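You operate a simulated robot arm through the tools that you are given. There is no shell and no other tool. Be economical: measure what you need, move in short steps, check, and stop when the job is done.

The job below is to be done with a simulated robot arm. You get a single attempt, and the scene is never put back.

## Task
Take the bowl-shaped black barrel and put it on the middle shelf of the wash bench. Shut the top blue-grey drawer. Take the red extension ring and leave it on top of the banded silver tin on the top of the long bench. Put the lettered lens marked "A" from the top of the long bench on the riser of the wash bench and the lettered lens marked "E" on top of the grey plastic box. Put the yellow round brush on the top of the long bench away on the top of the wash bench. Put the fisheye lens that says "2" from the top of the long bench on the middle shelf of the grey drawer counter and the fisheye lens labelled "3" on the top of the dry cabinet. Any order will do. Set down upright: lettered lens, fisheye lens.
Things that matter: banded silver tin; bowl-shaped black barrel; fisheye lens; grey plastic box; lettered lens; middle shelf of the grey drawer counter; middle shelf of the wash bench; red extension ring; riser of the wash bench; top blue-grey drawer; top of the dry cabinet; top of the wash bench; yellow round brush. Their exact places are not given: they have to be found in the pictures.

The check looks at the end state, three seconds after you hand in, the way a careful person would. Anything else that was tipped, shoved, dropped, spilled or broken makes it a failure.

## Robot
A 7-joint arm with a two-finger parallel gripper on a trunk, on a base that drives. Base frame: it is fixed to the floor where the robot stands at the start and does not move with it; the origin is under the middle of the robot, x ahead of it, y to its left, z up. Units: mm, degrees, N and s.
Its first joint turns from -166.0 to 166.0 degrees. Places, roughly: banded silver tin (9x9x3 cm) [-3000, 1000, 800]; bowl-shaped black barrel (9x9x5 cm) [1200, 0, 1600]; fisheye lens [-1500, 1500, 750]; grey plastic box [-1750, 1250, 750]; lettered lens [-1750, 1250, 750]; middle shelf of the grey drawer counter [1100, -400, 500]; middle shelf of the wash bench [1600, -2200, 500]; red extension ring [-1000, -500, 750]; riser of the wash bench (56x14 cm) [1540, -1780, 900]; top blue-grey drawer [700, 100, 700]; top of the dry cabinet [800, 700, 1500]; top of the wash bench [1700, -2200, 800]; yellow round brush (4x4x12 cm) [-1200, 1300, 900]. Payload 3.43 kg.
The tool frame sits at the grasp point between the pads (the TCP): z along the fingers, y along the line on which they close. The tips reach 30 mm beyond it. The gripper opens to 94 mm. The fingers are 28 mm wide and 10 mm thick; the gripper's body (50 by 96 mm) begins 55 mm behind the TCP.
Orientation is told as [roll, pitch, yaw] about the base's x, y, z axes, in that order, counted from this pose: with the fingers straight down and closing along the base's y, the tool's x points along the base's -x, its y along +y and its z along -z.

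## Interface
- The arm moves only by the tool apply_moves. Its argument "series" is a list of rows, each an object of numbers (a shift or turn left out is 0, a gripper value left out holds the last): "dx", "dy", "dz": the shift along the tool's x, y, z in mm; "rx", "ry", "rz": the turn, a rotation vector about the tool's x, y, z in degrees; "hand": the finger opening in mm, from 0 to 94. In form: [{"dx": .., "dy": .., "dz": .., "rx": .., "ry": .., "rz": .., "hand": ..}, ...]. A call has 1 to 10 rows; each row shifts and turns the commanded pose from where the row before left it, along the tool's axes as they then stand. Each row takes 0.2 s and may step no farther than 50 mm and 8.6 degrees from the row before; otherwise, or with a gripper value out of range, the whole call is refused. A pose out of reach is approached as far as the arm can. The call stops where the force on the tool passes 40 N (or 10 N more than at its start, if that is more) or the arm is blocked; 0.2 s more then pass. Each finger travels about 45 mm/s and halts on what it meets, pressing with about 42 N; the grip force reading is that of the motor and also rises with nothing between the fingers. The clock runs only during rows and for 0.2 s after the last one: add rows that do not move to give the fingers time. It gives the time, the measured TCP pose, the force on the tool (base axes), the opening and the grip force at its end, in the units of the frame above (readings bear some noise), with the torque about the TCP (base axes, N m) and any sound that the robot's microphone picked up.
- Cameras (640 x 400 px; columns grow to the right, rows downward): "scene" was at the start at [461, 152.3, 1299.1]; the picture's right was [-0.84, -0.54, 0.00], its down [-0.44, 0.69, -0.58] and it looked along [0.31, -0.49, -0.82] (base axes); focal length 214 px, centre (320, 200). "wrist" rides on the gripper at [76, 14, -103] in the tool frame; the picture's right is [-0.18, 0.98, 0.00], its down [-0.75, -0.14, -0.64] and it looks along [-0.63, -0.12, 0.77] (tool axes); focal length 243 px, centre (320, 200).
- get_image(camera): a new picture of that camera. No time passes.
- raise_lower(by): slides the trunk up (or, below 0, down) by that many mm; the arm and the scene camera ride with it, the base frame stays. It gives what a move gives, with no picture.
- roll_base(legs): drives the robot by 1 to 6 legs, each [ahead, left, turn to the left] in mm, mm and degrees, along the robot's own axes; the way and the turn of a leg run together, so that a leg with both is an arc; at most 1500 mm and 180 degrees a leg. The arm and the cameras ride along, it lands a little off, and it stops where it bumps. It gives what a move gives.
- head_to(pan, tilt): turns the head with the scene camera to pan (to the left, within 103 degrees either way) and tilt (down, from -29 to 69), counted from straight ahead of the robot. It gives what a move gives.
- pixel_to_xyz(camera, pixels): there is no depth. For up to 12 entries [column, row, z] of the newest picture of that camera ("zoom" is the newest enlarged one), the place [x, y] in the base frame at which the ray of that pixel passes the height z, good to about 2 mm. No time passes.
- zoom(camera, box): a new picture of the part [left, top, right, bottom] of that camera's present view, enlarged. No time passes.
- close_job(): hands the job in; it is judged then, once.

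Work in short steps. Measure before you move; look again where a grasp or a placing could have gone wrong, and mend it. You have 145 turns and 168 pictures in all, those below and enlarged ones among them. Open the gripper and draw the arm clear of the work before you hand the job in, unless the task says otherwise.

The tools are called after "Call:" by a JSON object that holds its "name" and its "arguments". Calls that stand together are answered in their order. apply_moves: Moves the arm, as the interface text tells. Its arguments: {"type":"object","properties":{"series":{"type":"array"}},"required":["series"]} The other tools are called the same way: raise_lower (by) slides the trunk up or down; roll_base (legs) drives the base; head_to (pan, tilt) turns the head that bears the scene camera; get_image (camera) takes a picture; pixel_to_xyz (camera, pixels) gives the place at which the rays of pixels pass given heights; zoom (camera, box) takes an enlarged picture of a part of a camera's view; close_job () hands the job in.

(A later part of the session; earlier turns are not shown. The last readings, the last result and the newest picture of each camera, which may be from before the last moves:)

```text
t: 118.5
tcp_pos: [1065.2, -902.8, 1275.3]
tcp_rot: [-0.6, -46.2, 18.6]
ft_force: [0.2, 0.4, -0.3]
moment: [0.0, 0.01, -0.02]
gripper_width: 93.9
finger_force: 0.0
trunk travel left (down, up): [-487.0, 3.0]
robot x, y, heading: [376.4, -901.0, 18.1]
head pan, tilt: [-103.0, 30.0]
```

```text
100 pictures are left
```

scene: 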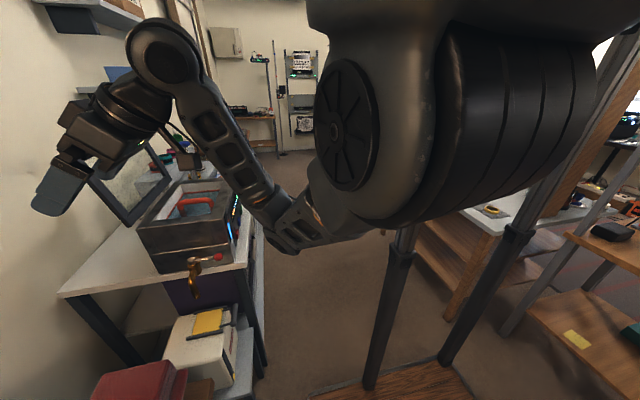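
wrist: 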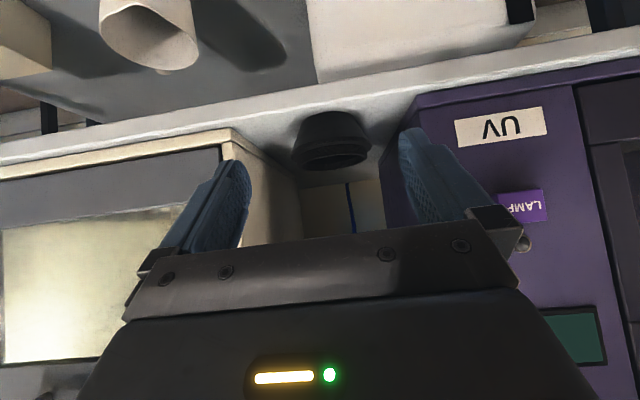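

I turn left 110° in place (counter edge is 600 mm away) and look toward the ring's table.

Call:
{"name": "roll_base", "arguments": {"legs": [[0, 0, 110]]}}

Call:
{"name": "head_to", "arguments": {"pan": 45, "tilt": 35}}

Call:
{"name": "get_image", "arguments": {"camera": "scene"}}

```text
t: 123.5
tcp_pos: [152.3, -247.6, 1276.3]
tcp_rot: [-0.6, -46.3, 127.7]
ft_force: [0.3, 0.7, -0.2]
moment: [0.0, 0.02, 0.01]
gripper_width: 94.0
finger_force: 0.1
trunk travel left (down, up): [-487.0, 3.0]
robot x, y, heading: [371.1, -901.8, 126.6]
head pan, tilt: [-103.0, 30.0]
```

```text
t: 125.8
tcp_pos: [150.7, -246.9, 1275.0]
tcp_rot: [-0.6, -46.3, 127.7]
ft_force: [0.0, -0.8, 0.3]
moment: [0.0, -0.01, 0.02]
gripper_width: 93.8
finger_force: 0.0
trunk travel left (down, up): [-487.0, 3.0]
robot x, y, heading: [373.1, -896.5, 126.9]
head pan, tilt: [45.0, 35.0]
```

```text
99 pictures are left
```

scene: 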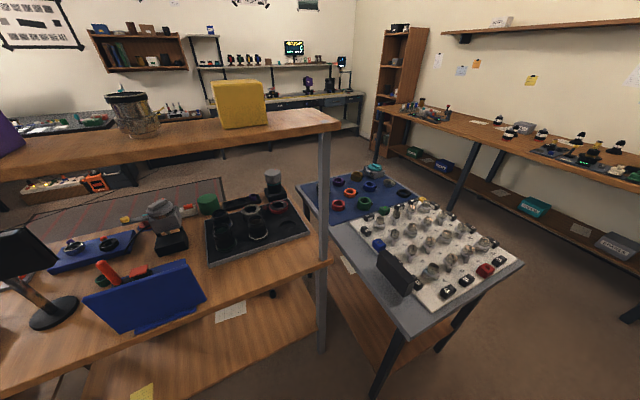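

I see the grey-top table with a blue mat of coloured rings at (360,190). I zoom in there and on the long bench.

Call:
{"name": "zoom", "arguments": {"camera": "scene", "box": [290, 150, 530, 310]}}

Call:
{"name": "zoom", "arguments": {"camera": "scene", "box": [380, 80, 640, 260]}}

Call:
{"name": "pixel_to_xyz", "arguments": {"camera": "scene", "pixels": [[337, 205, 770], [350, 191, 770], [485, 270, 770], [523, 263, 760], [405, 335, 760], [300, 185, 760], [460, 190, 760], [330, 250, 760], [340, 120, 1200], [460, 205, 0], [640, 155, 750], [480, 125, 750]]}}

```text
2.50 times, centred on (410, 230) of scene
```

zoom: 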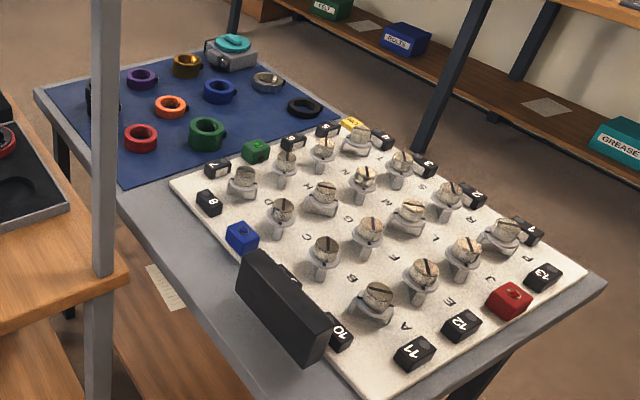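

```text
2.22 times, centred on (510, 170) of scene
```

zoom: 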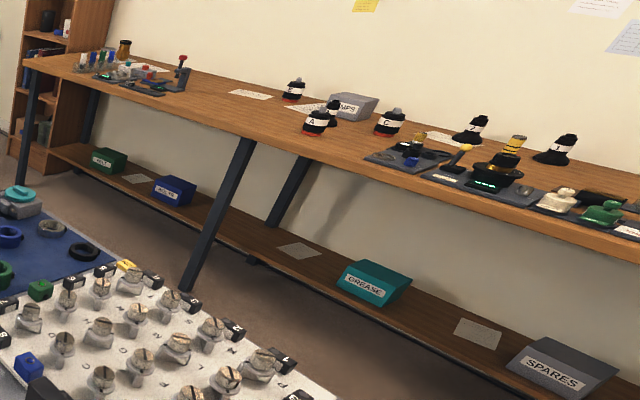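

```text
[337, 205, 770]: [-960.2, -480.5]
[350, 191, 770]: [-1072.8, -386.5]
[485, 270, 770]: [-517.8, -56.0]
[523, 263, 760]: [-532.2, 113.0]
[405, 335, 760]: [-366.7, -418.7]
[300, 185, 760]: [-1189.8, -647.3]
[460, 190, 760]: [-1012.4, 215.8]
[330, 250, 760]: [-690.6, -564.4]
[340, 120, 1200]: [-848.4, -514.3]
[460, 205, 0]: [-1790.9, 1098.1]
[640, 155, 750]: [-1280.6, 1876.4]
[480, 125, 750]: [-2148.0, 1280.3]
```

The red ring is at about (-960,-480) on the grey table; it can be reached from the aisle on the long-bench side. I drive around in waypoints, turning to face the table (heading -71).

Call:
{"name": "roll_base", "arguments": {"legs": [[854, -362, 0], [500, -250, 0], [0, 0, 162], [-300, -1290, 0]]}}

Call:
{"name": "head_to", "arguments": {"pan": -5, "tilt": 45}}

Call:
{"name": "get_image", "arguments": {"camera": "scene"}}

```text
t: 133.6
tcp_pos: [-137.0, 1197.8, 1275.4]
tcp_rot: [-0.6, -46.2, 126.2]
ft_force: [-0.6, -0.2, 0.1]
moment: [-0.01, -0.01, 0.03]
gripper_width: 93.9
finger_force: 0.1
trunk travel left (down, up): [-487.0, 3.0]
robot x, y, heading: [70.0, 540.0, 125.7]
head pan, tilt: [45.0, 35.0]
stopped in leg 2: the robot was blocked; the commanded pose is now the measured one
```

```text
t: 134.8
tcp_pos: [-136.5, 1199.5, 1276.3]
tcp_rot: [-0.6, -46.3, 126.3]
ft_force: [0.7, 0.6, -0.2]
moment: [0.0, 0.06, 0.03]
gripper_width: 93.9
finger_force: 0.0
trunk travel left (down, up): [-487.0, 3.0]
robot x, y, heading: [73.5, 538.7, 125.4]
head pan, tilt: [-5.0, 45.0]
```

```text
96 pictures are left
```

scene: 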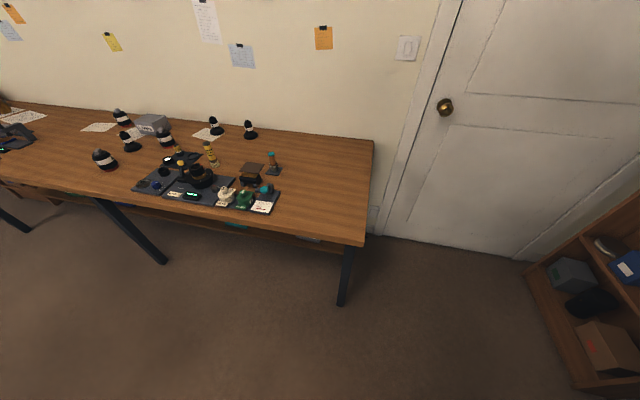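

The base stopped near the bench's end leg, at the target. I measure the bench's front edge, leg and the fisheye lenses here before turning.

Call:
{"name": "pixel_to_xyz", "arguments": {"camera": "scene", "pixels": [[365, 245, 750], [0, 178, 750], [373, 142, 750], [342, 302, 0], [165, 262, 0], [250, 136, 750], [214, 132, 750], [103, 166, 750], [270, 174, 750], [210, 165, 750]]}}

Call:
{"name": "zoom", "arguments": {"camera": "scene", "box": [60, 90, 300, 230]}}

```text
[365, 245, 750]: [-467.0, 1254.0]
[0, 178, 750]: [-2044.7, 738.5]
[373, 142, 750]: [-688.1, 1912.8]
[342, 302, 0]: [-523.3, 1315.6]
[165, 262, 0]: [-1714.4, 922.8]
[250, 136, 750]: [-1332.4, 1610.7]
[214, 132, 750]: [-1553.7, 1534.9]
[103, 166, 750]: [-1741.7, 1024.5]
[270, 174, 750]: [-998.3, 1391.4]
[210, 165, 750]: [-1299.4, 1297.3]
```

```text
2.67 times, centred on (180, 160) of scene
```

zoom: 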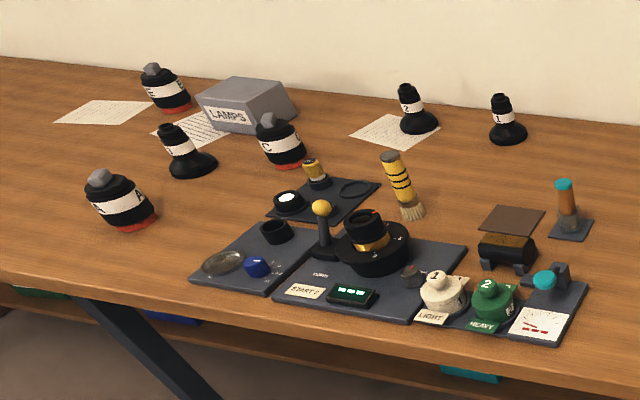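

I measure base points of the items in the zoomed picture.

Call:
{"name": "pixel_to_xyz", "arguments": {"camera": "zoom", "pixels": [[192, 168, 755], [420, 127, 755], [130, 222, 755], [172, 107, 755], [285, 160, 755], [247, 95, 800], [235, 130, 755], [412, 214, 755], [392, 157, 870], [505, 138, 755]]}}

```text
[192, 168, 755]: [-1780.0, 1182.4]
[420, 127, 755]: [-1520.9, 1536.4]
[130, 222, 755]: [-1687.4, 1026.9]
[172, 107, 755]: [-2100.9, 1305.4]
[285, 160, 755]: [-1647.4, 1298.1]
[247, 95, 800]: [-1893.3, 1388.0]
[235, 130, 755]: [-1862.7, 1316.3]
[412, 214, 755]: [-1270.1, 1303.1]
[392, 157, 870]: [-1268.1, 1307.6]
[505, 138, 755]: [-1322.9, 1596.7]
```

I drive along the aisle to stand in front of fisheye "3" (≈(-1780,1182)), heading 108°.

Call:
{"name": "roll_base", "arguments": {"legs": [[147, 104, 0], [0, 0, -17.3], [241, 447, 0], [104, 1108, 0]]}}

Call:
{"name": "head_to", "arguments": {"pan": -10, "tilt": 50}}

Call:
{"name": "get_image", "arguments": {"camera": "scene"}}

```text
t: 145.1
tcp_pos: [-1675.1, 1125.8, 1276.3]
tcp_rot: [-0.6, -46.2, 109.8]
ft_force: [0.3, 0.8, 0.0]
moment: [-0.03, 0.02, -0.03]
gripper_width: 94.1
finger_force: 0.0
trunk travel left (down, up): [-487.0, 3.0]
robot x, y, heading: [-1662.0, 436.8, 108.8]
head pan, tilt: [-5.0, 45.0]
```

```text
t: 145.7
tcp_pos: [-1677.1, 1126.1, 1275.5]
tcp_rot: [-0.5, -46.2, 109.8]
ft_force: [-0.4, -0.7, 0.6]
moment: [0.02, 0.03, -0.02]
gripper_width: 94.1
finger_force: 0.1
trunk travel left (down, up): [-487.0, 3.0]
robot x, y, heading: [-1664.9, 437.0, 109.0]
head pan, tilt: [-10.0, 50.0]
```

```text
94 pictures are left
```

scene: 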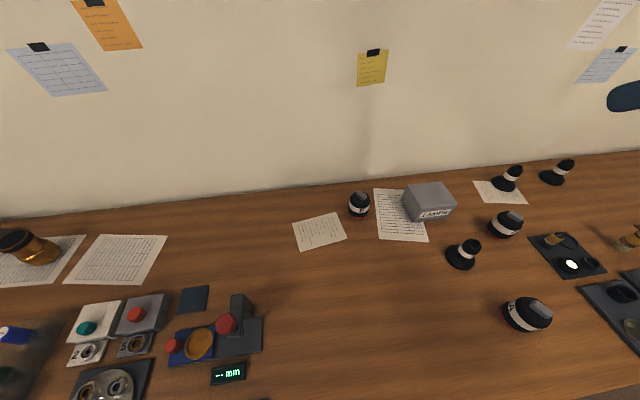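

All lenses are visible. I zoom to measure fisheye 3, lens A, E and the box.

Call:
{"name": "zoom", "arguments": {"camera": "scene", "box": [340, 150, 600, 350]}}

Call:
{"name": "pixel_to_xyz", "arguments": {"camera": "zoom", "pixels": [[298, 262, 750], [298, 262, 760], [450, 355, 750], [330, 225, 840]]}}

```text
2.00 times, centred on (470, 250) of scene
```

zoom: 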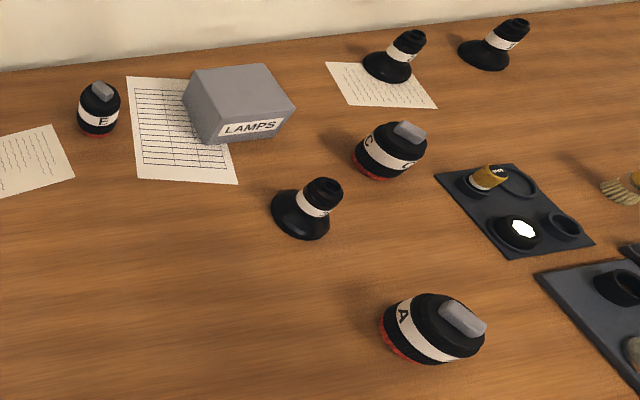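

```text
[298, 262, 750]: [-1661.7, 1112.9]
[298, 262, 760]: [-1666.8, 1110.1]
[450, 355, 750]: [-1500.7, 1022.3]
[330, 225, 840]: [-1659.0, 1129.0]
```

I measure the fisheye's base centre and top at several heights.

Call:
{"name": "pixel_to_xyz", "arguments": {"camera": "zoom", "pixels": [[300, 213, 750], [300, 213, 765], [326, 188, 800], [326, 188, 820], [326, 188, 840], [326, 188, 860], [432, 335, 750], [462, 318, 800], [462, 318, 850], [98, 128, 750], [240, 90, 790], [392, 65, 755]]}}

```text
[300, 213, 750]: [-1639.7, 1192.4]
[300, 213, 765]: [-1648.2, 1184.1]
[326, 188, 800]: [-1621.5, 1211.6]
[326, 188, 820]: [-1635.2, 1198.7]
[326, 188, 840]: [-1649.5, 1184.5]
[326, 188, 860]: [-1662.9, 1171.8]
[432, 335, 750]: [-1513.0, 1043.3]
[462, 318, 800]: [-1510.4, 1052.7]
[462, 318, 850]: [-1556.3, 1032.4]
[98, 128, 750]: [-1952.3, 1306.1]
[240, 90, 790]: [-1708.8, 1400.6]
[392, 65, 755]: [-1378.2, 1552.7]
```

The bench top works out at about z 800 and fisheye 3 at ≈(-1670,1162). I turn the tool to point straight down above it and take a wrist picture.

Call:
{"name": "apply_moves", "arguments": {"series": [{"ry": 7.7}, {"ry": 7.7}, {"ry": 7.7}, {"ry": 7.7}, {"ry": 7.7}, {"ry": 7.7}, {"dz": 45}, {"dz": 45}, {"dz": 45}]}}

Call:
{"name": "get_image", "arguments": {"camera": "wrist"}}

```text
t: 147.7
tcp_pos: [-1676.5, 1127.8, 1140.9]
tcp_rot: [-0.5, 0.0, 109.3]
ft_force: [0.1, -0.7, -0.2]
moment: [0.01, -0.01, 0.04]
gripper_width: 94.0
finger_force: 0.1
trunk travel left (down, up): [-487.0, 3.0]
robot x, y, heading: [-1662.7, 433.9, 109.2]
head pan, tilt: [-10.0, 50.0]
```

```text
92 pictures are left
```

wrist: 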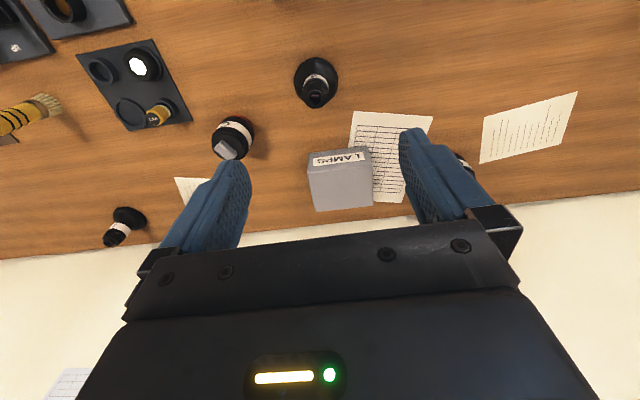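

I measure fisheye 3 in the wrist picture at heights 790–810 and for its top.

Call:
{"name": "pixel_to_xyz", "arguments": {"camera": "wrist", "pixels": [[316, 81, 790], [316, 81, 810], [318, 96, 870], [318, 96, 890], [232, 135, 800], [340, 178, 850], [35, 103, 800], [294, 80, 805], [338, 80, 805]]}}

Call:
{"name": "zoom", "arguments": {"camera": "wrist", "box": [270, 40, 370, 120]}}

```text
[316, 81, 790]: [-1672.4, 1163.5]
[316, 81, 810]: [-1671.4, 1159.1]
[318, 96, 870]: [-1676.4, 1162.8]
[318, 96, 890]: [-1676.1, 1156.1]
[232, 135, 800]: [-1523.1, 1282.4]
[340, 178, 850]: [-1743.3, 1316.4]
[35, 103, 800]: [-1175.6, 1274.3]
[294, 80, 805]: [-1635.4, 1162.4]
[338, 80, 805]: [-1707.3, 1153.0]
```

```text
5.00 times, centred on (320, 80) of wrist
```

zoom: 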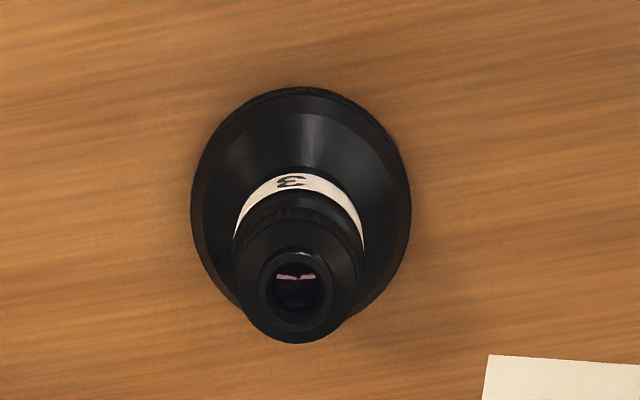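

Label 3 confirmed; centre ≈(-1673,1160). I align and descend most of the way.

Call:
{"name": "apply_moves", "arguments": {"series": [{"dx": -29, "dy": -14}, {"dz": 45}, {"dz": 45}, {"dz": 45}, {"dz": 45}, {"dz": 45}, {}]}}

Call:
{"name": "get_image", "arguments": {"camera": "wrist"}}

```text
t: 149.3
tcp_pos: [-1667.9, 1156.5, 914.9]
tcp_rot: [-0.4, 0.1, 109.4]
ft_force: [0.1, -0.5, -0.1]
moment: [-0.02, -0.02, 0.0]
gripper_width: 93.8
finger_force: 0.3
trunk travel left (down, up): [-487.0, 3.0]
robot x, y, heading: [-1661.8, 431.3, 108.9]
head pan, tilt: [-10.0, 50.0]
```

```text
90 pictures are left
```

wrist: 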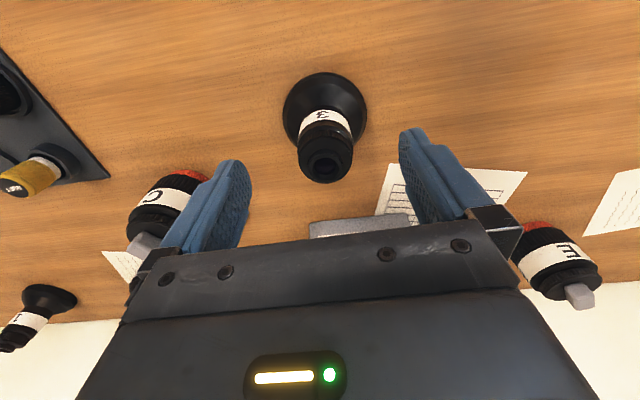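

Well centred between the fingers. I descend the final 46 mm and close.

Call:
{"name": "apply_moves", "arguments": {"series": [{"dx": -4, "dy": 1.5, "dz": 23}, {"dz": 23}, {"hand": 20}, {}, {}, {}, {}, {}, {}]}}

Call:
{"name": "get_image", "arguments": {"camera": "wrist"}}

```text
t: 151.3
tcp_pos: [-1670.6, 1161.0, 868.2]
tcp_rot: [-0.4, 0.1, 109.3]
ft_force: [-1.1, -0.9, 1.3]
moment: [-0.06, 0.15, 0.0]
gripper_width: 37.8
finger_force: 42.3
trunk travel left (down, up): [-487.0, 3.0]
robot x, y, heading: [-1664.5, 431.3, 109.3]
head pan, tilt: [-10.0, 50.0]
```

```text
89 pictures are left
```

wrist: 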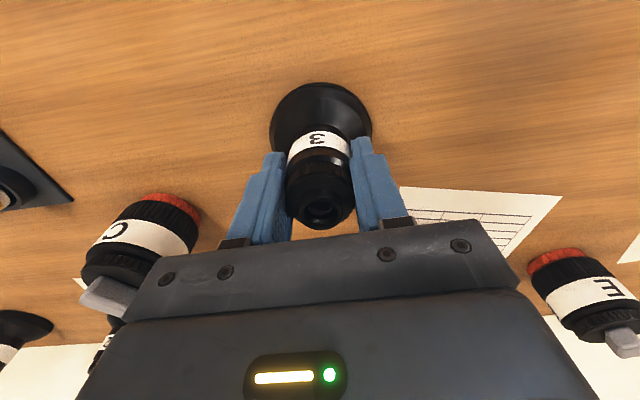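

Tool-down can't reach 1570 mm for the cabinet top, so I regrasp with the tool tilted 45°, pivoting around the lens column.

Call:
{"name": "apply_moves", "arguments": {"series": [{"hand": 94}, {}, {}, {}, {"ry": -7.5}, {"ry": -7.5}, {"ry": -7.5}, {"ry": -7.5}, {"ry": -7.5}, {"ry": -7.5}]}}

Call:
{"name": "get_image", "arguments": {"camera": "wrist"}}

```text
t: 153.5
tcp_pos: [-1672.7, 1161.9, 870.0]
tcp_rot: [-0.6, -45.1, 109.7]
ft_force: [0.2, -0.6, 0.4]
moment: [0.0, 0.02, 0.01]
gripper_width: 93.7
finger_force: 0.1
trunk travel left (down, up): [-487.0, 3.0]
robot x, y, heading: [-1661.2, 433.4, 108.9]
head pan, tilt: [-10.0, 50.0]
```

```text
88 pictures are left
```

wrist: 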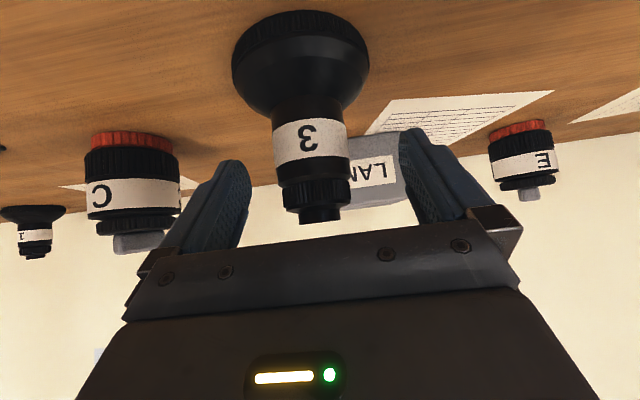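

Lens between the fingers. I centre 4 mm, close and lift.

Call:
{"name": "apply_moves", "arguments": {"series": [{"dy": -4}, {"hand": 20}, {}, {}, {}, {}, {}, {}]}}

Call:
{"name": "apply_moves", "arguments": {"series": [{"dx": -14, "dz": -14}, {"dx": -30, "dz": -30}, {"dx": -34, "dz": -34}, {"dx": -34, "dz": -34}, {"dx": -34, "dz": -34}, {"dx": -34, "dz": -34}]}}

Call:
{"name": "get_image", "arguments": {"camera": "wrist"}}

```text
t: 155.3
tcp_pos: [-1668.7, 1163.3, 870.9]
tcp_rot: [-0.6, -44.9, 109.7]
ft_force: [0.0, -0.1, 0.8]
moment: [0.01, -0.03, -0.03]
gripper_width: 39.1
finger_force: 41.2
trunk travel left (down, up): [-487.0, 3.0]
robot x, y, heading: [-1662.9, 436.0, 109.1]
head pan, tilt: [-10.0, 50.0]
```

```text
t: 156.7
tcp_pos: [-1669.6, 1161.1, 1124.6]
tcp_rot: [-0.6, -45.0, 109.7]
ft_force: [-0.1, 0.4, -1.9]
moment: [-0.01, -0.01, 0.02]
gripper_width: 38.8
finger_force: 41.7
trunk travel left (down, up): [-487.0, 3.0]
robot x, y, heading: [-1665.3, 431.3, 108.9]
head pan, tilt: [-10.0, 50.0]
```

```text
87 pictures are left
```

wrist: 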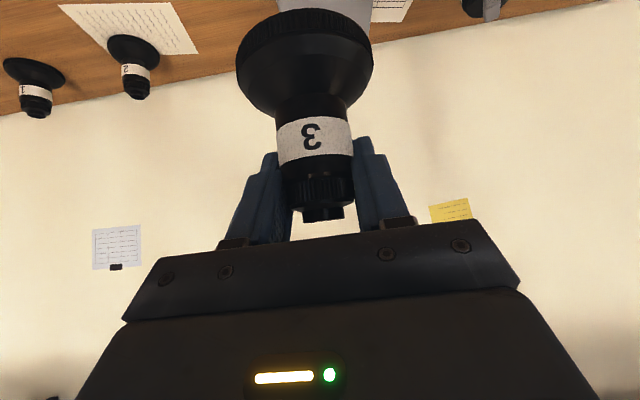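

Held upright. I raise the arm to about 1600 and drive back down the aisle, turning to face the dry cabinet from a distance.

Call:
{"name": "apply_moves", "arguments": {"series": [{"dx": -34, "dz": -34}, {"dx": -34, "dz": -34}, {"dx": -34, "dz": -34}, {"dx": -34, "dz": -34}, {"dx": -34, "dz": -34}, {"dx": -34, "dz": -34}, {"dx": -34, "dz": -34}, {"dx": -34, "dz": -34}, {"dx": -34, "dz": -34}, {"dx": -34, "dz": -34}]}}

Call:
{"name": "roll_base", "arguments": {"legs": [[-102, -1091, 0], [-166, -207, 0], [0, 0, -90]]}}

Call:
{"name": "head_to", "arguments": {"pan": 0, "tilt": 0}}

Call:
{"name": "get_image", "arguments": {"camera": "scene"}}

Call:
{"name": "get_image", "arguments": {"camera": "wrist"}}

```text
t: 158.9
tcp_pos: [-1673.4, 1162.6, 1604.1]
tcp_rot: [-0.5, -45.0, 109.7]
ft_force: [0.2, 0.9, -1.3]
moment: [-0.02, -0.01, 0.0]
gripper_width: 38.4
finger_force: 41.9
trunk travel left (down, up): [-487.0, 3.0]
robot x, y, heading: [-1664.9, 435.5, 109.1]
head pan, tilt: [-10.0, 50.0]
```

```text
t: 169.8
tcp_pos: [363.6, 590.3, 1603.7]
tcp_rot: [-0.5, -45.0, 18.1]
ft_force: [-0.7, -0.7, -1.7]
moment: [0.02, 0.04, 0.02]
gripper_width: 38.5
finger_force: 41.4
trunk travel left (down, up): [-487.0, 3.0]
robot x, y, heading: [-362.8, 602.8, 17.5]
head pan, tilt: [-10.0, 50.0]
```

```text
t: 171.0
tcp_pos: [363.1, 589.7, 1603.5]
tcp_rot: [-0.7, -45.0, 18.2]
ft_force: [0.6, -0.3, -2.0]
moment: [0.01, -0.02, 0.01]
gripper_width: 38.3
finger_force: 41.6
trunk travel left (down, up): [-487.0, 3.0]
robot x, y, heading: [-367.6, 598.6, 17.7]
head pan, tilt: [0.0, 0.0]
```

```text
86 pictures are left
```

scene: 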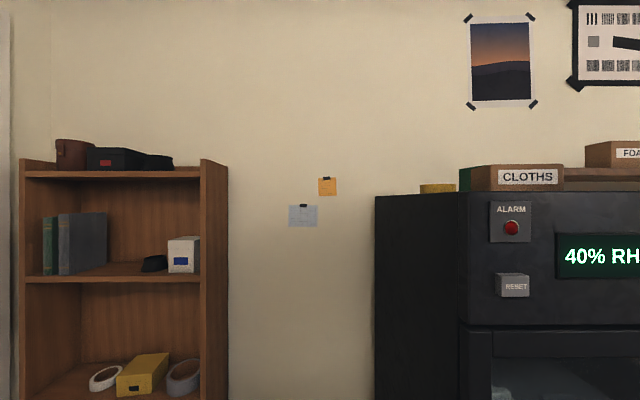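

```text
85 pictures are left
```

wrist: 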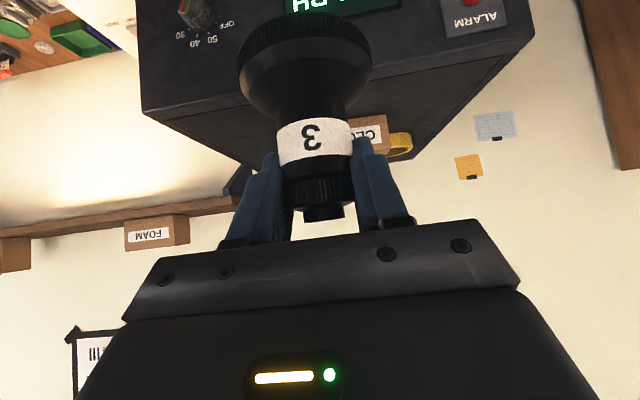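

The cabinet's top seems near z 1400; CLOTHS box and tape stand on its left half. I measure the top's corners from both cameras.

Call:
{"name": "pixel_to_xyz", "arguments": {"camera": "wrist", "pixels": [[143, 112, 1400], [535, 30, 1400], [410, 160, 1400], [385, 150, 1400], [143, 112, 1450], [535, 30, 1450], [225, 160, 1400]]}}

Call:
{"name": "pixel_to_xyz", "arguments": {"camera": "scene", "pixels": [[458, 193, 1380], [458, 193, 1390], [458, 193, 1400], [375, 196, 1380], [375, 196, 1390], [475, 190, 1400]]}}

Call:
{"name": "zoom", "arguments": {"camera": "wrist", "box": [130, 20, 540, 200]}}

```text
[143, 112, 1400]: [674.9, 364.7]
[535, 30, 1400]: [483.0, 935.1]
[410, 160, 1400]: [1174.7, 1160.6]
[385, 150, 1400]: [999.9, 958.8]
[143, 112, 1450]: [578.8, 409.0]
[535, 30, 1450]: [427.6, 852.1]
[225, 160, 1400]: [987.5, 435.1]
```

```text
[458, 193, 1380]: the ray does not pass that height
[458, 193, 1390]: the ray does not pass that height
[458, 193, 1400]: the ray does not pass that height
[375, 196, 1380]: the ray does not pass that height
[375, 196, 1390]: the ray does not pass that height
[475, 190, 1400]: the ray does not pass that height
```

```text
1.56 times, centred on (335, 110) of wrist
```

zoom: 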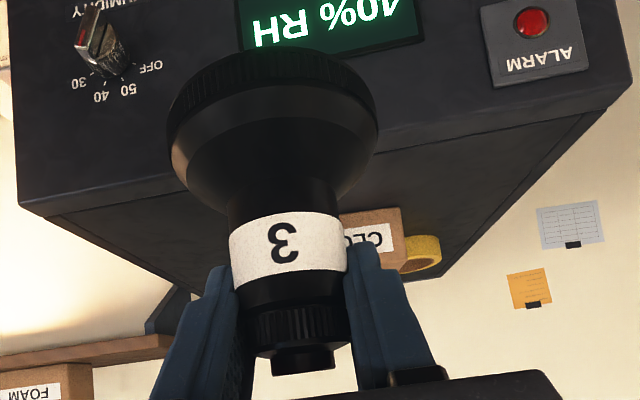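

I drive 80 mm ahead and remeasure the top's front corners for triangulation.

Call:
{"name": "roll_base", "arguments": {"legs": [[80, 0, 0]]}}

Call:
{"name": "get_image", "arguments": {"camera": "wrist"}}

```text
t: 172.1
tcp_pos: [441.5, 613.4, 1604.9]
tcp_rot: [-0.6, -44.9, 18.1]
ft_force: [-0.3, -0.1, -1.1]
moment: [-0.01, 0.02, -0.04]
gripper_width: 38.1
finger_force: 41.8
trunk travel left (down, up): [-487.0, 3.0]
robot x, y, heading: [-285.9, 626.7, 17.5]
head pan, tilt: [0.0, 0.0]
```

```text
83 pictures are left
```

wrist: 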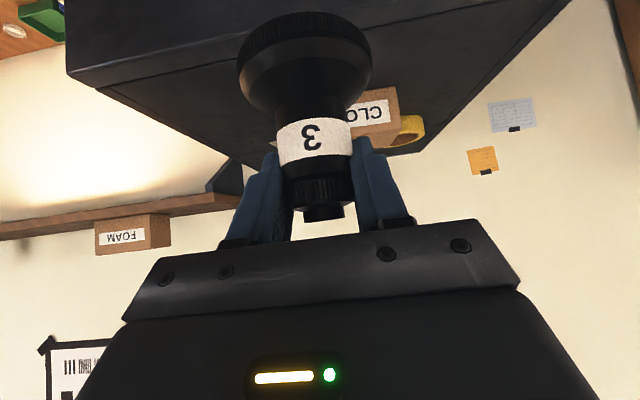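

I measure the same corner, now at (67,75), at heights 1380–1450.

Call:
{"name": "pixel_to_xyz", "arguments": {"camera": "wrist", "pixels": [[67, 76, 1380], [67, 76, 1400], [67, 76, 1420], [67, 76, 1440], [67, 76, 1460], [380, 135, 1400], [380, 135, 1430], [350, 140, 1430], [225, 150, 1430]]}}

```text
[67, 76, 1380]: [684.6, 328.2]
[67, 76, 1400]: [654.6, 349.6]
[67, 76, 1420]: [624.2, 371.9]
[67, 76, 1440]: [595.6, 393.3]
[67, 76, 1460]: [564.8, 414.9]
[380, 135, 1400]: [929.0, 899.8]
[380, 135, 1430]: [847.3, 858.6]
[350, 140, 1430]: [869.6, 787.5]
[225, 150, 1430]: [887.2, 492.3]
```

The top comes to z≈1455 with free space in front of the CLOTHS box (330 mm behind the edge). I drive 165 mm ahead so that the lens is over the front centre.

Call:
{"name": "roll_base", "arguments": {"legs": [[165, -15, 0]]}}

Call:
{"name": "get_image", "arguments": {"camera": "wrist"}}

Call:
{"name": "get_image", "arguments": {"camera": "scene"}}

```text
t: 173.5
tcp_pos: [602.8, 648.8, 1603.9]
tcp_rot: [-0.6, -45.0, 18.1]
ft_force: [-0.7, 0.0, -2.0]
moment: [-0.03, -0.03, 0.01]
gripper_width: 38.1
finger_force: 42.2
trunk travel left (down, up): [-487.0, 3.0]
robot x, y, heading: [-126.4, 660.7, 17.3]
head pan, tilt: [0.0, 0.0]
```

```text
82 pictures are left
```

wrist: 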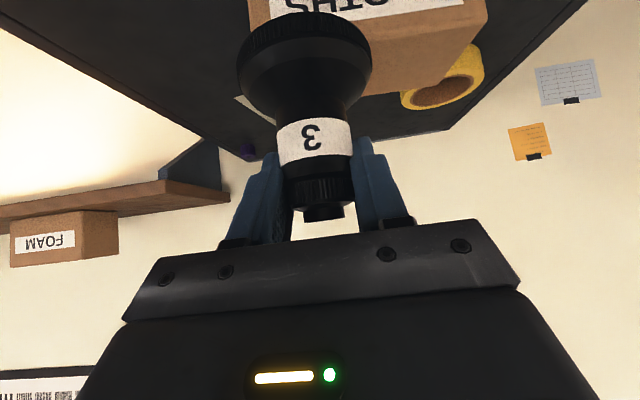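

```text
81 pictures are left
```

scene: 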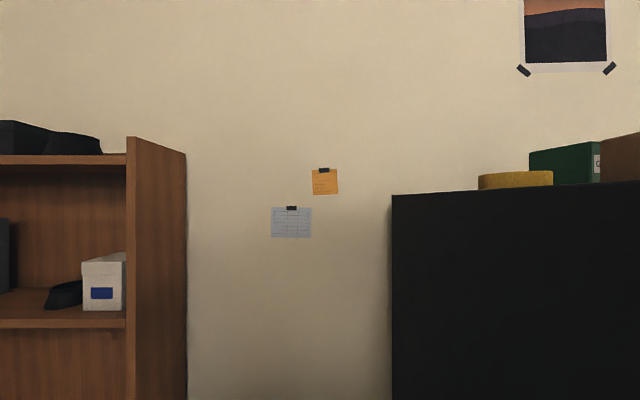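

The CLOTHS box is nearer than I thought. I measure its visible top corners before choosing the spot.

Call:
{"name": "zoom", "arguments": {"camera": "wrist", "box": [180, 0, 520, 190]}}

Call:
{"name": "pixel_to_xyz", "arguments": {"camera": "wrist", "pixels": [[250, 22, 1500], [250, 22, 1520], [250, 22, 1540], [487, 12, 1520], [412, 103, 1455], [247, 152, 1455], [150, 60, 1455], [60, 20, 1455], [110, 93, 1455], [240, 95, 1455]]}}

```text
1.88 times, centred on (350, 95) of wrist
```

zoom: 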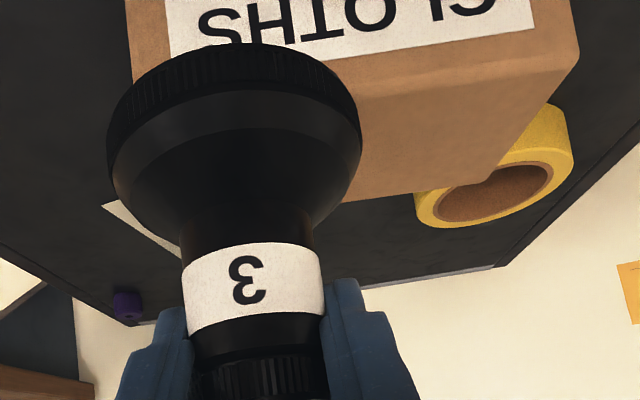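

```text
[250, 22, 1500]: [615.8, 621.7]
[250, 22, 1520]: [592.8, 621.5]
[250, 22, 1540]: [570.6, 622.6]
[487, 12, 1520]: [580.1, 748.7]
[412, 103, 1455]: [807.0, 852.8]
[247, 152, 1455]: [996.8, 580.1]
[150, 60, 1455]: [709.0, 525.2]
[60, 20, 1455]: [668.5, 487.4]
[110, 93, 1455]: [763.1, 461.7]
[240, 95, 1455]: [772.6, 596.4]
```

The box's right side is at l≈395, so the free area is to the right. I shift the base 118 mm right and look again.

Call:
{"name": "roll_base", "arguments": {"legs": [[0, -118, 1]]}}

Call:
{"name": "get_image", "arguments": {"camera": "wrist"}}

Call:
{"name": "head_to", "arguments": {"pan": -35, "tilt": -5}}

Call:
{"name": "get_image", "arguments": {"camera": "scene"}}

```text
t: 174.7
tcp_pos: [639.2, 550.3, 1603.6]
tcp_rot: [-0.6, -44.9, 19.1]
ft_force: [-0.1, 0.1, -2.3]
moment: [-0.01, 0.01, 0.01]
gripper_width: 38.3
finger_force: 42.5
trunk travel left (down, up): [-487.0, 3.0]
robot x, y, heading: [-86.6, 550.5, 18.4]
head pan, tilt: [0.0, 0.0]
```

```text
79 pictures are left
```

wrist: 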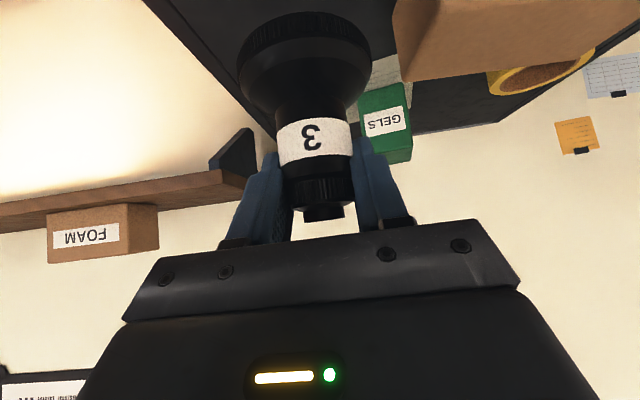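

```text
t: 175.7
tcp_pos: [639.8, 549.4, 1604.0]
tcp_rot: [-0.6, -45.1, 19.1]
ft_force: [0.1, -0.2, -1.6]
moment: [-0.05, -0.01, 0.01]
gripper_width: 38.4
finger_force: 41.9
trunk travel left (down, up): [-487.0, 3.0]
robot x, y, heading: [-87.9, 546.4, 18.5]
head pan, tilt: [-35.0, -5.0]
```

```text
78 pictures are left
```

scene: 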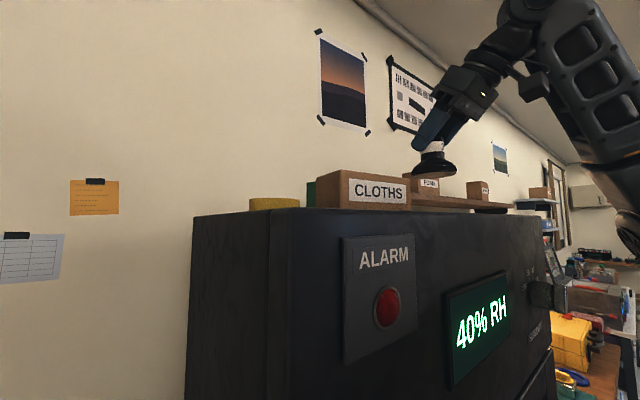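

The lens is right of the CLOTHS box over free top. I descend 60 mm, then in small steps to contact.

Call:
{"name": "apply_moves", "arguments": {"series": [{"dx": 14, "dz": 14}, {"dx": 14, "dz": 14}, {"dx": 11, "dz": 11}, {}]}}

Call:
{"name": "zoom", "arguments": {"camera": "scene", "box": [310, 100, 550, 260]}}

```text
t: 176.7
tcp_pos: [639.6, 548.7, 1550.5]
tcp_rot: [-0.6, -45.0, 19.1]
ft_force: [-0.1, -0.9, -2.3]
moment: [0.0, -0.01, -0.02]
gripper_width: 38.0
finger_force: 42.3
trunk travel left (down, up): [-487.0, 3.0]
robot x, y, heading: [-89.4, 546.0, 18.4]
head pan, tilt: [-35.0, -5.0]
```

```text
2.50 times, centred on (430, 180) of scene
```

zoom: 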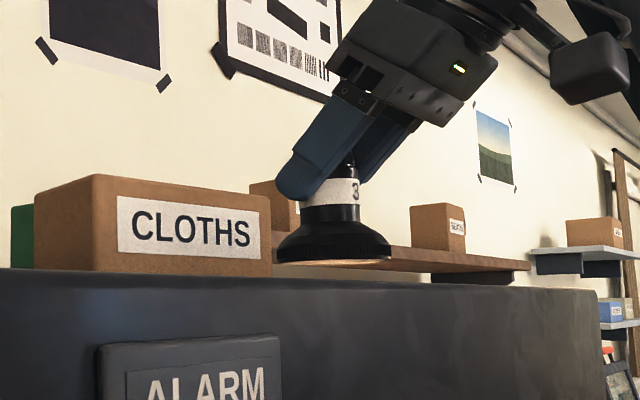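

About 20 mm to go. I lower in 4 mm steps.

Call:
{"name": "apply_moves", "arguments": {"series": [{"dx": 2.9, "dz": 2.9}, {"dx": 2.9, "dz": 2.9}, {"dx": 2.9, "dz": 2.9}]}}

Call:
{"name": "apply_moves", "arguments": {"series": [{"dx": 2.2, "dz": 2.2}, {"dx": 2.2, "dz": 2.2}, {"dx": 2.2, "dz": 2.2}]}}

Call:
{"name": "zoom", "arguments": {"camera": "scene", "box": [310, 100, 550, 260]}}

```text
t: 177.5
tcp_pos: [641.1, 547.6, 1536.9]
tcp_rot: [-0.6, -45.1, 19.1]
ft_force: [-0.3, -0.3, -1.2]
moment: [0.01, -0.01, 0.0]
gripper_width: 38.2
finger_force: 42.1
trunk travel left (down, up): [-487.0, 3.0]
robot x, y, heading: [-92.0, 546.1, 18.3]
head pan, tilt: [-35.0, -5.0]
```

```text
t: 178.3
tcp_pos: [639.3, 548.1, 1530.1]
tcp_rot: [-0.5, -45.4, 19.0]
ft_force: [7.0, -1.2, 37.6]
moment: [0.2, 0.47, 0.1]
gripper_width: 38.2
finger_force: 41.9
trunk travel left (down, up): [-487.0, 3.0]
robot x, y, heading: [-86.7, 549.1, 18.9]
head pan, tilt: [-35.0, -5.0]
```

```text
2.50 times, centred on (430, 180) of scene
```

zoom: 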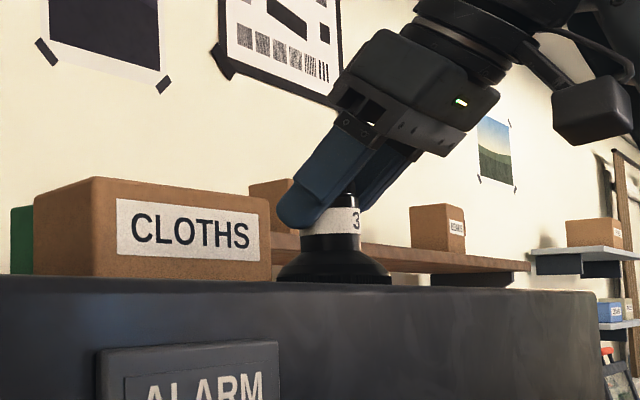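

In contact. I open slightly, then withdraw along the tool axis.

Call:
{"name": "apply_moves", "arguments": {"series": [{"dx": -0.7, "dz": -0.7}, {"hand": 66}, {}, {}, {"dz": -15}, {"dz": -25}, {"dz": -35}, {"dz": -35}]}}

Call:
{"name": "get_image", "arguments": {"camera": "wrist"}}

```text
t: 180.1
tcp_pos: [566.3, 523.9, 1607.1]
tcp_rot: [-0.6, -44.9, 19.1]
ft_force: [0.8, 1.0, -0.6]
moment: [0.01, -0.01, 0.0]
gripper_width: 66.0
finger_force: 0.0
trunk travel left (down, up): [-487.0, 3.0]
robot x, y, heading: [-87.9, 547.0, 18.8]
head pan, tilt: [-35.0, -5.0]
```

```text
75 pictures are left
```

wrist: 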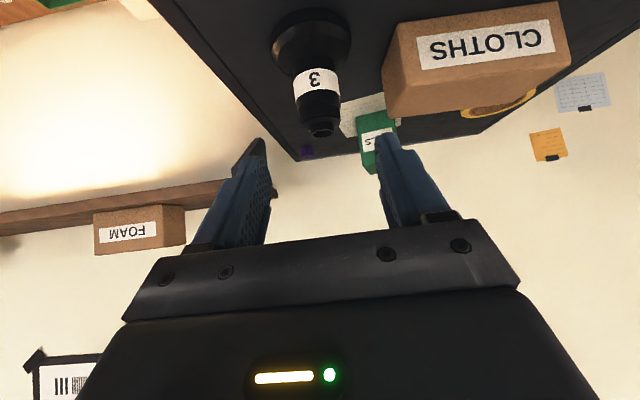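

Fisheye 3 stands on the dry cabinet. I back away, return to the long bench to deal with lens E and the grey box, lowering and straightening the tool on arrival.

Call:
{"name": "roll_base", "arguments": {"legs": [[-243, 139, 0], [0, 0, 89.5], [175, 244, 0], [70, 1096, 0]]}}

Call:
{"name": "apply_moves", "arguments": {"series": [{"dx": 34, "dz": 34, "hand": 94}, {"dx": 34, "dz": 34}, {"dx": 34, "dz": 34}, {"dx": 34, "dz": 34}, {"dx": 34, "dz": 34}, {"dx": 34, "dz": 34}, {"dx": 34, "dz": 34}, {"dx": 34, "dz": 34}]}}

Call:
{"name": "apply_moves", "arguments": {"series": [{"ry": 7.5}, {"ry": 7.5}, {"ry": 7.5}, {"ry": 7.5}, {"ry": 7.5}, {"ry": 7.5}, {"dx": -45}, {"dx": -45}, {"dx": -45}]}}

Call:
{"name": "get_image", "arguments": {"camera": "wrist"}}

```text
t: 192.8
tcp_pos: [-1701.4, 1039.1, 1606.9]
tcp_rot: [-0.6, -45.0, 111.3]
ft_force: [0.5, 0.1, -0.4]
moment: [0.02, -0.02, -0.01]
gripper_width: 65.8
finger_force: 0.2
trunk travel left (down, up): [-487.0, 3.0]
robot x, y, heading: [-1701.7, 380.2, 110.7]
head pan, tilt: [-35.0, -5.0]
```

```text
t: 194.6
tcp_pos: [-1694.0, 1051.0, 1223.3]
tcp_rot: [-0.5, -44.9, 111.3]
ft_force: [0.2, 1.0, 0.3]
moment: [0.03, 0.0, 0.01]
gripper_width: 94.0
finger_force: 0.0
out of reach, approached as far as the arm can: row 7, 8
trunk travel left (down, up): [-487.0, 3.0]
robot x, y, heading: [-1701.7, 380.1, 110.6]
head pan, tilt: [-35.0, -5.0]
```

```text
t: 196.6
tcp_pos: [-1741.0, 1176.9, 1224.0]
tcp_rot: [-0.4, -0.1, 110.7]
ft_force: [1.4, -0.1, 0.5]
moment: [0.02, 0.02, 0.01]
gripper_width: 94.0
finger_force: 0.1
trunk travel left (down, up): [-487.0, 3.0]
robot x, y, heading: [-1699.0, 383.2, 110.7]
head pan, tilt: [-35.0, -5.0]
```

```text
74 pictures are left
```

wrist: 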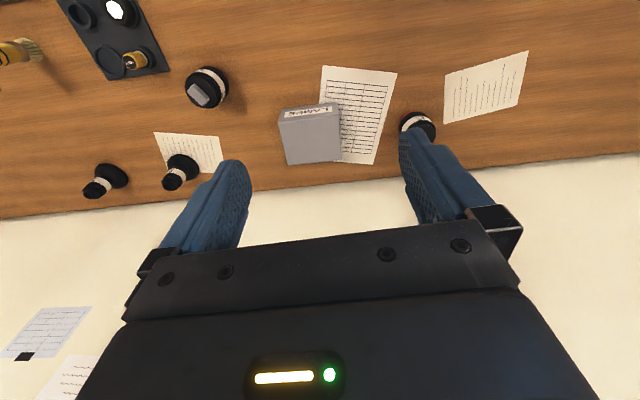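

I measure E, the box top, fisheye 2 and the brush in this picture.

Call:
{"name": "pixel_to_xyz", "arguments": {"camera": "wrist", "pixels": [[418, 122, 805], [418, 120, 830], [283, 118, 860], [341, 118, 860], [287, 165, 860], [341, 160, 860], [287, 106, 805], [187, 166, 805], [38, 47, 805], [207, 88, 805]]}}

Call:
{"name": "zoom", "arguments": {"camera": "wrist", "box": [150, 40, 470, 220]}}

```text
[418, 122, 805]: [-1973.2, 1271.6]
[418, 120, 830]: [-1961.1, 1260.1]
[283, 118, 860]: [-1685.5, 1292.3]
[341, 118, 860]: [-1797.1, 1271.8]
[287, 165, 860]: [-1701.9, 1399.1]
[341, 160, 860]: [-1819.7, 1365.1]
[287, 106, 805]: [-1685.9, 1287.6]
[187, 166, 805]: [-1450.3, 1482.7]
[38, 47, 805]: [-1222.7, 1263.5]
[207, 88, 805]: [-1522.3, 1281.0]
```

```text
2.00 times, centred on (310, 130) of wrist
```

zoom: 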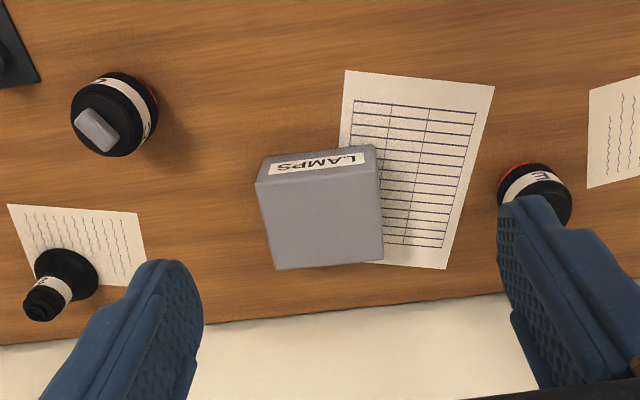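

E is at ≈(-1970,1270), box top centre ≈(-1751,1332) at z≈860. I move above E and descend to z≈955 for a check.

Call:
{"name": "apply_moves", "arguments": {"series": [{"dx": -33.6, "dy": 36.2}, {"dx": -33.6, "dy": 36.2}, {"dx": -33.6, "dy": 36.2}, {"dx": -33.6, "dy": 36.2}, {"dx": -33.6, "dy": 36.2}, {"dz": 48}, {"dz": 48}, {"dz": 48}, {"dz": 48}, {"dz": 48}]}}

Call:
{"name": "apply_moves", "arguments": {"series": [{"dz": 30}, {}]}}

Call:
{"name": "get_image", "arguments": {"camera": "wrist"}}

```text
t: 198.8
tcp_pos: [-1967.7, 1268.0, 983.2]
tcp_rot: [-0.5, 0.0, 110.9]
ft_force: [-0.3, 0.4, -0.5]
moment: [0.03, 0.05, 0.0]
gripper_width: 94.1
finger_force: 0.0
trunk travel left (down, up): [-487.0, 3.0]
robot x, y, heading: [-1698.9, 383.5, 110.7]
head pan, tilt: [-35.0, -5.0]
```

```text
t: 199.4
tcp_pos: [-1967.3, 1268.6, 953.3]
tcp_rot: [-0.4, 0.1, 110.9]
ft_force: [-0.9, -0.5, 0.2]
moment: [-0.02, -0.02, -0.01]
gripper_width: 94.0
finger_force: 0.0
trunk travel left (down, up): [-487.0, 3.0]
robot x, y, heading: [-1702.8, 385.4, 110.8]
head pan, tilt: [-35.0, -5.0]
```

```text
72 pictures are left
```

wrist: 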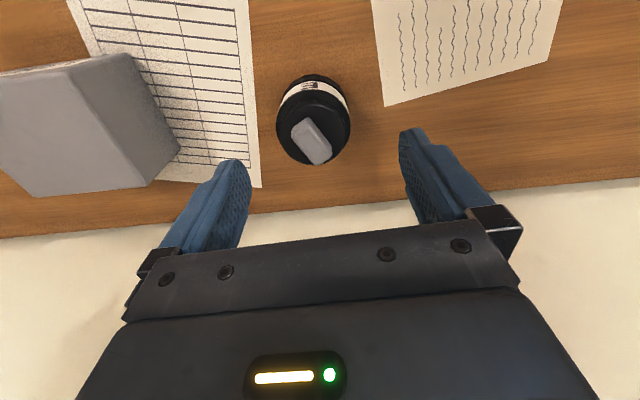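

I check E's centre from this closer picture.

Call:
{"name": "pixel_to_xyz", "arguments": {"camera": "wrist", "pixels": [[312, 142, 875], [314, 126, 850], [277, 125, 850], [350, 120, 850], [313, 108, 825]]}}

Call:
{"name": "zoom", "arguments": {"camera": "wrist", "box": [253, 60, 373, 180]}}

```text
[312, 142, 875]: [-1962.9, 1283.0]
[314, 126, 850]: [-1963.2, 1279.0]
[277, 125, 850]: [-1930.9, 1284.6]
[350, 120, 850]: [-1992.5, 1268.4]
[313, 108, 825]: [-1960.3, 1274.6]
```

```text
3.33 times, centred on (313, 120) of wrist
```

zoom: 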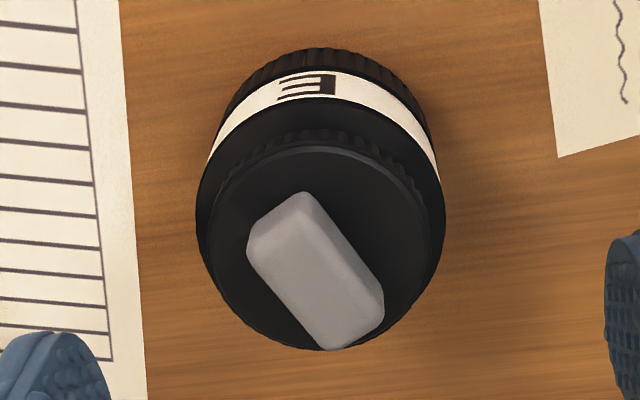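

E's label confirmed, dia ≈63 mm. I shift by (-5,-7.5), descend to TCP 855 and close.

Call:
{"name": "apply_moves", "arguments": {"series": [{"dx": -5, "dy": -7.5}, {"dz": 40}, {"dz": 38}, {"dz": 20}, {}, {"hand": 45}, {}, {}, {}, {}]}}

Call:
{"name": "apply_moves", "arguments": {"series": [{"dz": -10}, {"dz": -30}, {"dz": -40}, {"dz": -40}, {"dz": -40}]}}

Call:
{"name": "get_image", "arguments": {"camera": "wrist"}}

```text
t: 201.6
tcp_pos: [-1959.5, 1278.3, 855.7]
tcp_rot: [-0.4, 0.0, 110.8]
ft_force: [-2.7, -0.6, 0.1]
moment: [-0.01, 0.14, -0.03]
gripper_width: 64.4
finger_force: 42.1
trunk travel left (down, up): [-487.0, 3.0]
robot x, y, heading: [-1700.8, 381.9, 110.6]
head pan, tilt: [-35.0, -5.0]
```

```text
t: 202.8
tcp_pos: [-1963.6, 1276.2, 1014.4]
tcp_rot: [-0.5, 0.1, 110.8]
ft_force: [-0.8, -0.3, -6.4]
moment: [0.02, -0.06, 0.01]
gripper_width: 64.6
finger_force: 42.2
trunk travel left (down, up): [-487.0, 3.0]
robot x, y, heading: [-1700.7, 384.5, 110.6]
head pan, tilt: [-35.0, -5.0]
```

```text
70 pictures are left
```

wrist: 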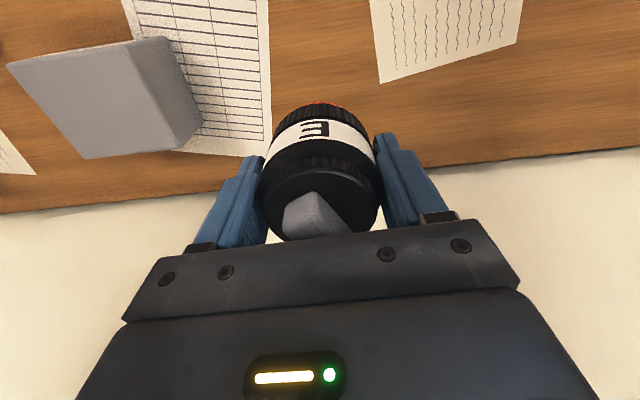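

E is held. I refine the box-top centre from this view.

Call:
{"name": "pixel_to_xyz", "arguments": {"camera": "wrist", "pixels": [[8, 66, 862], [142, 42, 862], [178, 147, 862], [86, 158, 862], [150, 40, 805], [201, 128, 805], [165, 38, 805]]}}

Call:
{"name": "zoom", "arguments": {"camera": "wrist", "box": [0, 10, 240, 180]}}

```text
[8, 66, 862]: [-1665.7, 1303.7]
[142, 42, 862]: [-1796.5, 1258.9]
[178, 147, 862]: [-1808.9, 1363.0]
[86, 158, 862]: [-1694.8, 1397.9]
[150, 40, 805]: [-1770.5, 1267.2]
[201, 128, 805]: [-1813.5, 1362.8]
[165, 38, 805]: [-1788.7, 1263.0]
```

```text
2.35 times, centred on (120, 95) of wrist
```

zoom: 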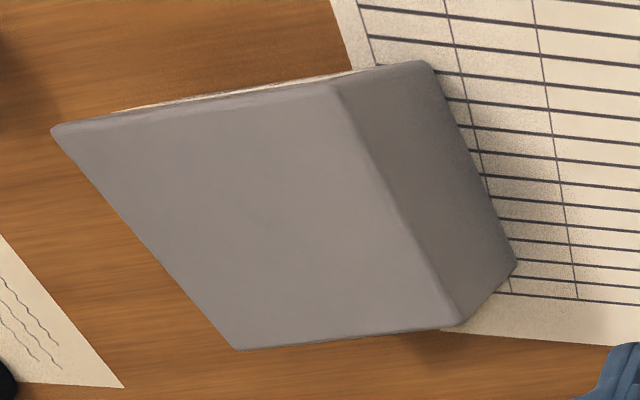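

I move E over the box centre (≈(-1744,1331)) and descend to within 20 mm.

Call:
{"name": "apply_moves", "arguments": {"series": [{"dx": 5.2, "dy": -44.8}, {"dx": 5.2, "dy": -44.8}, {"dx": 5.2, "dy": -44.8}, {"dx": 5.2, "dy": -44.8}, {"dx": 5.2, "dy": -44.8}, {"dz": 35}, {"dz": 30}, {}]}}

Call:
{"name": "get_image", "arguments": {"camera": "wrist"}}

Call:
{"name": "head_to", "arguments": {"pan": -15, "tilt": 35}}

Call:
{"name": "get_image", "arguments": {"camera": "scene"}}

```text
t: 204.6
tcp_pos: [-1744.4, 1332.1, 950.4]
tcp_rot: [-0.3, 0.0, 111.0]
ft_force: [-0.4, -0.3, -5.3]
moment: [0.02, -0.02, -0.01]
gripper_width: 64.3
finger_force: 42.0
trunk travel left (down, up): [-487.0, 3.0]
robot x, y, heading: [-1699.9, 383.9, 110.7]
head pan, tilt: [-35.0, -5.0]
```

```text
68 pictures are left
```

wrist: 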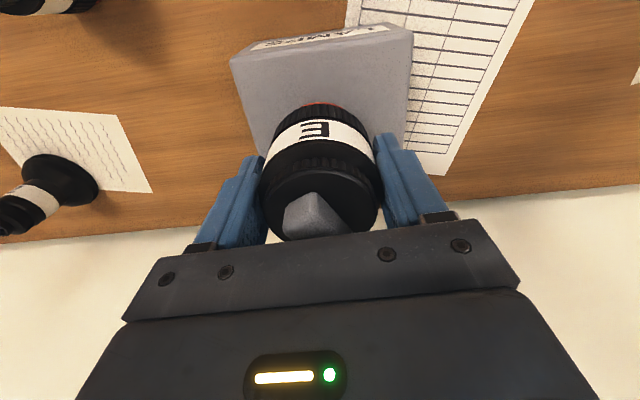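

```text
t: 205.6
tcp_pos: [-1744.3, 1332.8, 949.1]
tcp_rot: [-0.4, -0.1, 110.8]
ft_force: [-0.4, -0.3, -5.8]
moment: [-0.04, 0.05, 0.01]
gripper_width: 64.7
finger_force: 42.1
trunk travel left (down, up): [-487.0, 3.0]
robot x, y, heading: [-1698.0, 384.9, 110.7]
head pan, tilt: [-15.0, 35.0]
```

```text
67 pictures are left
```

scene: 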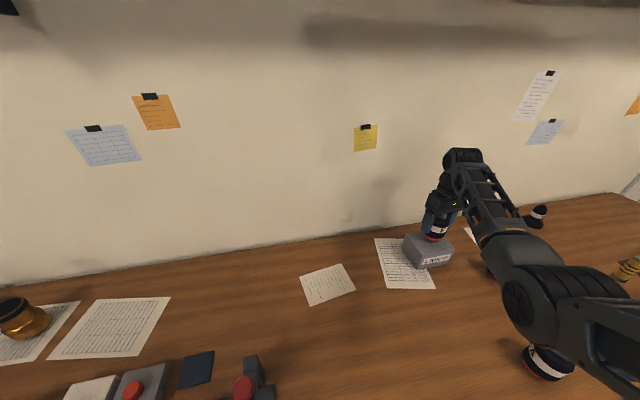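

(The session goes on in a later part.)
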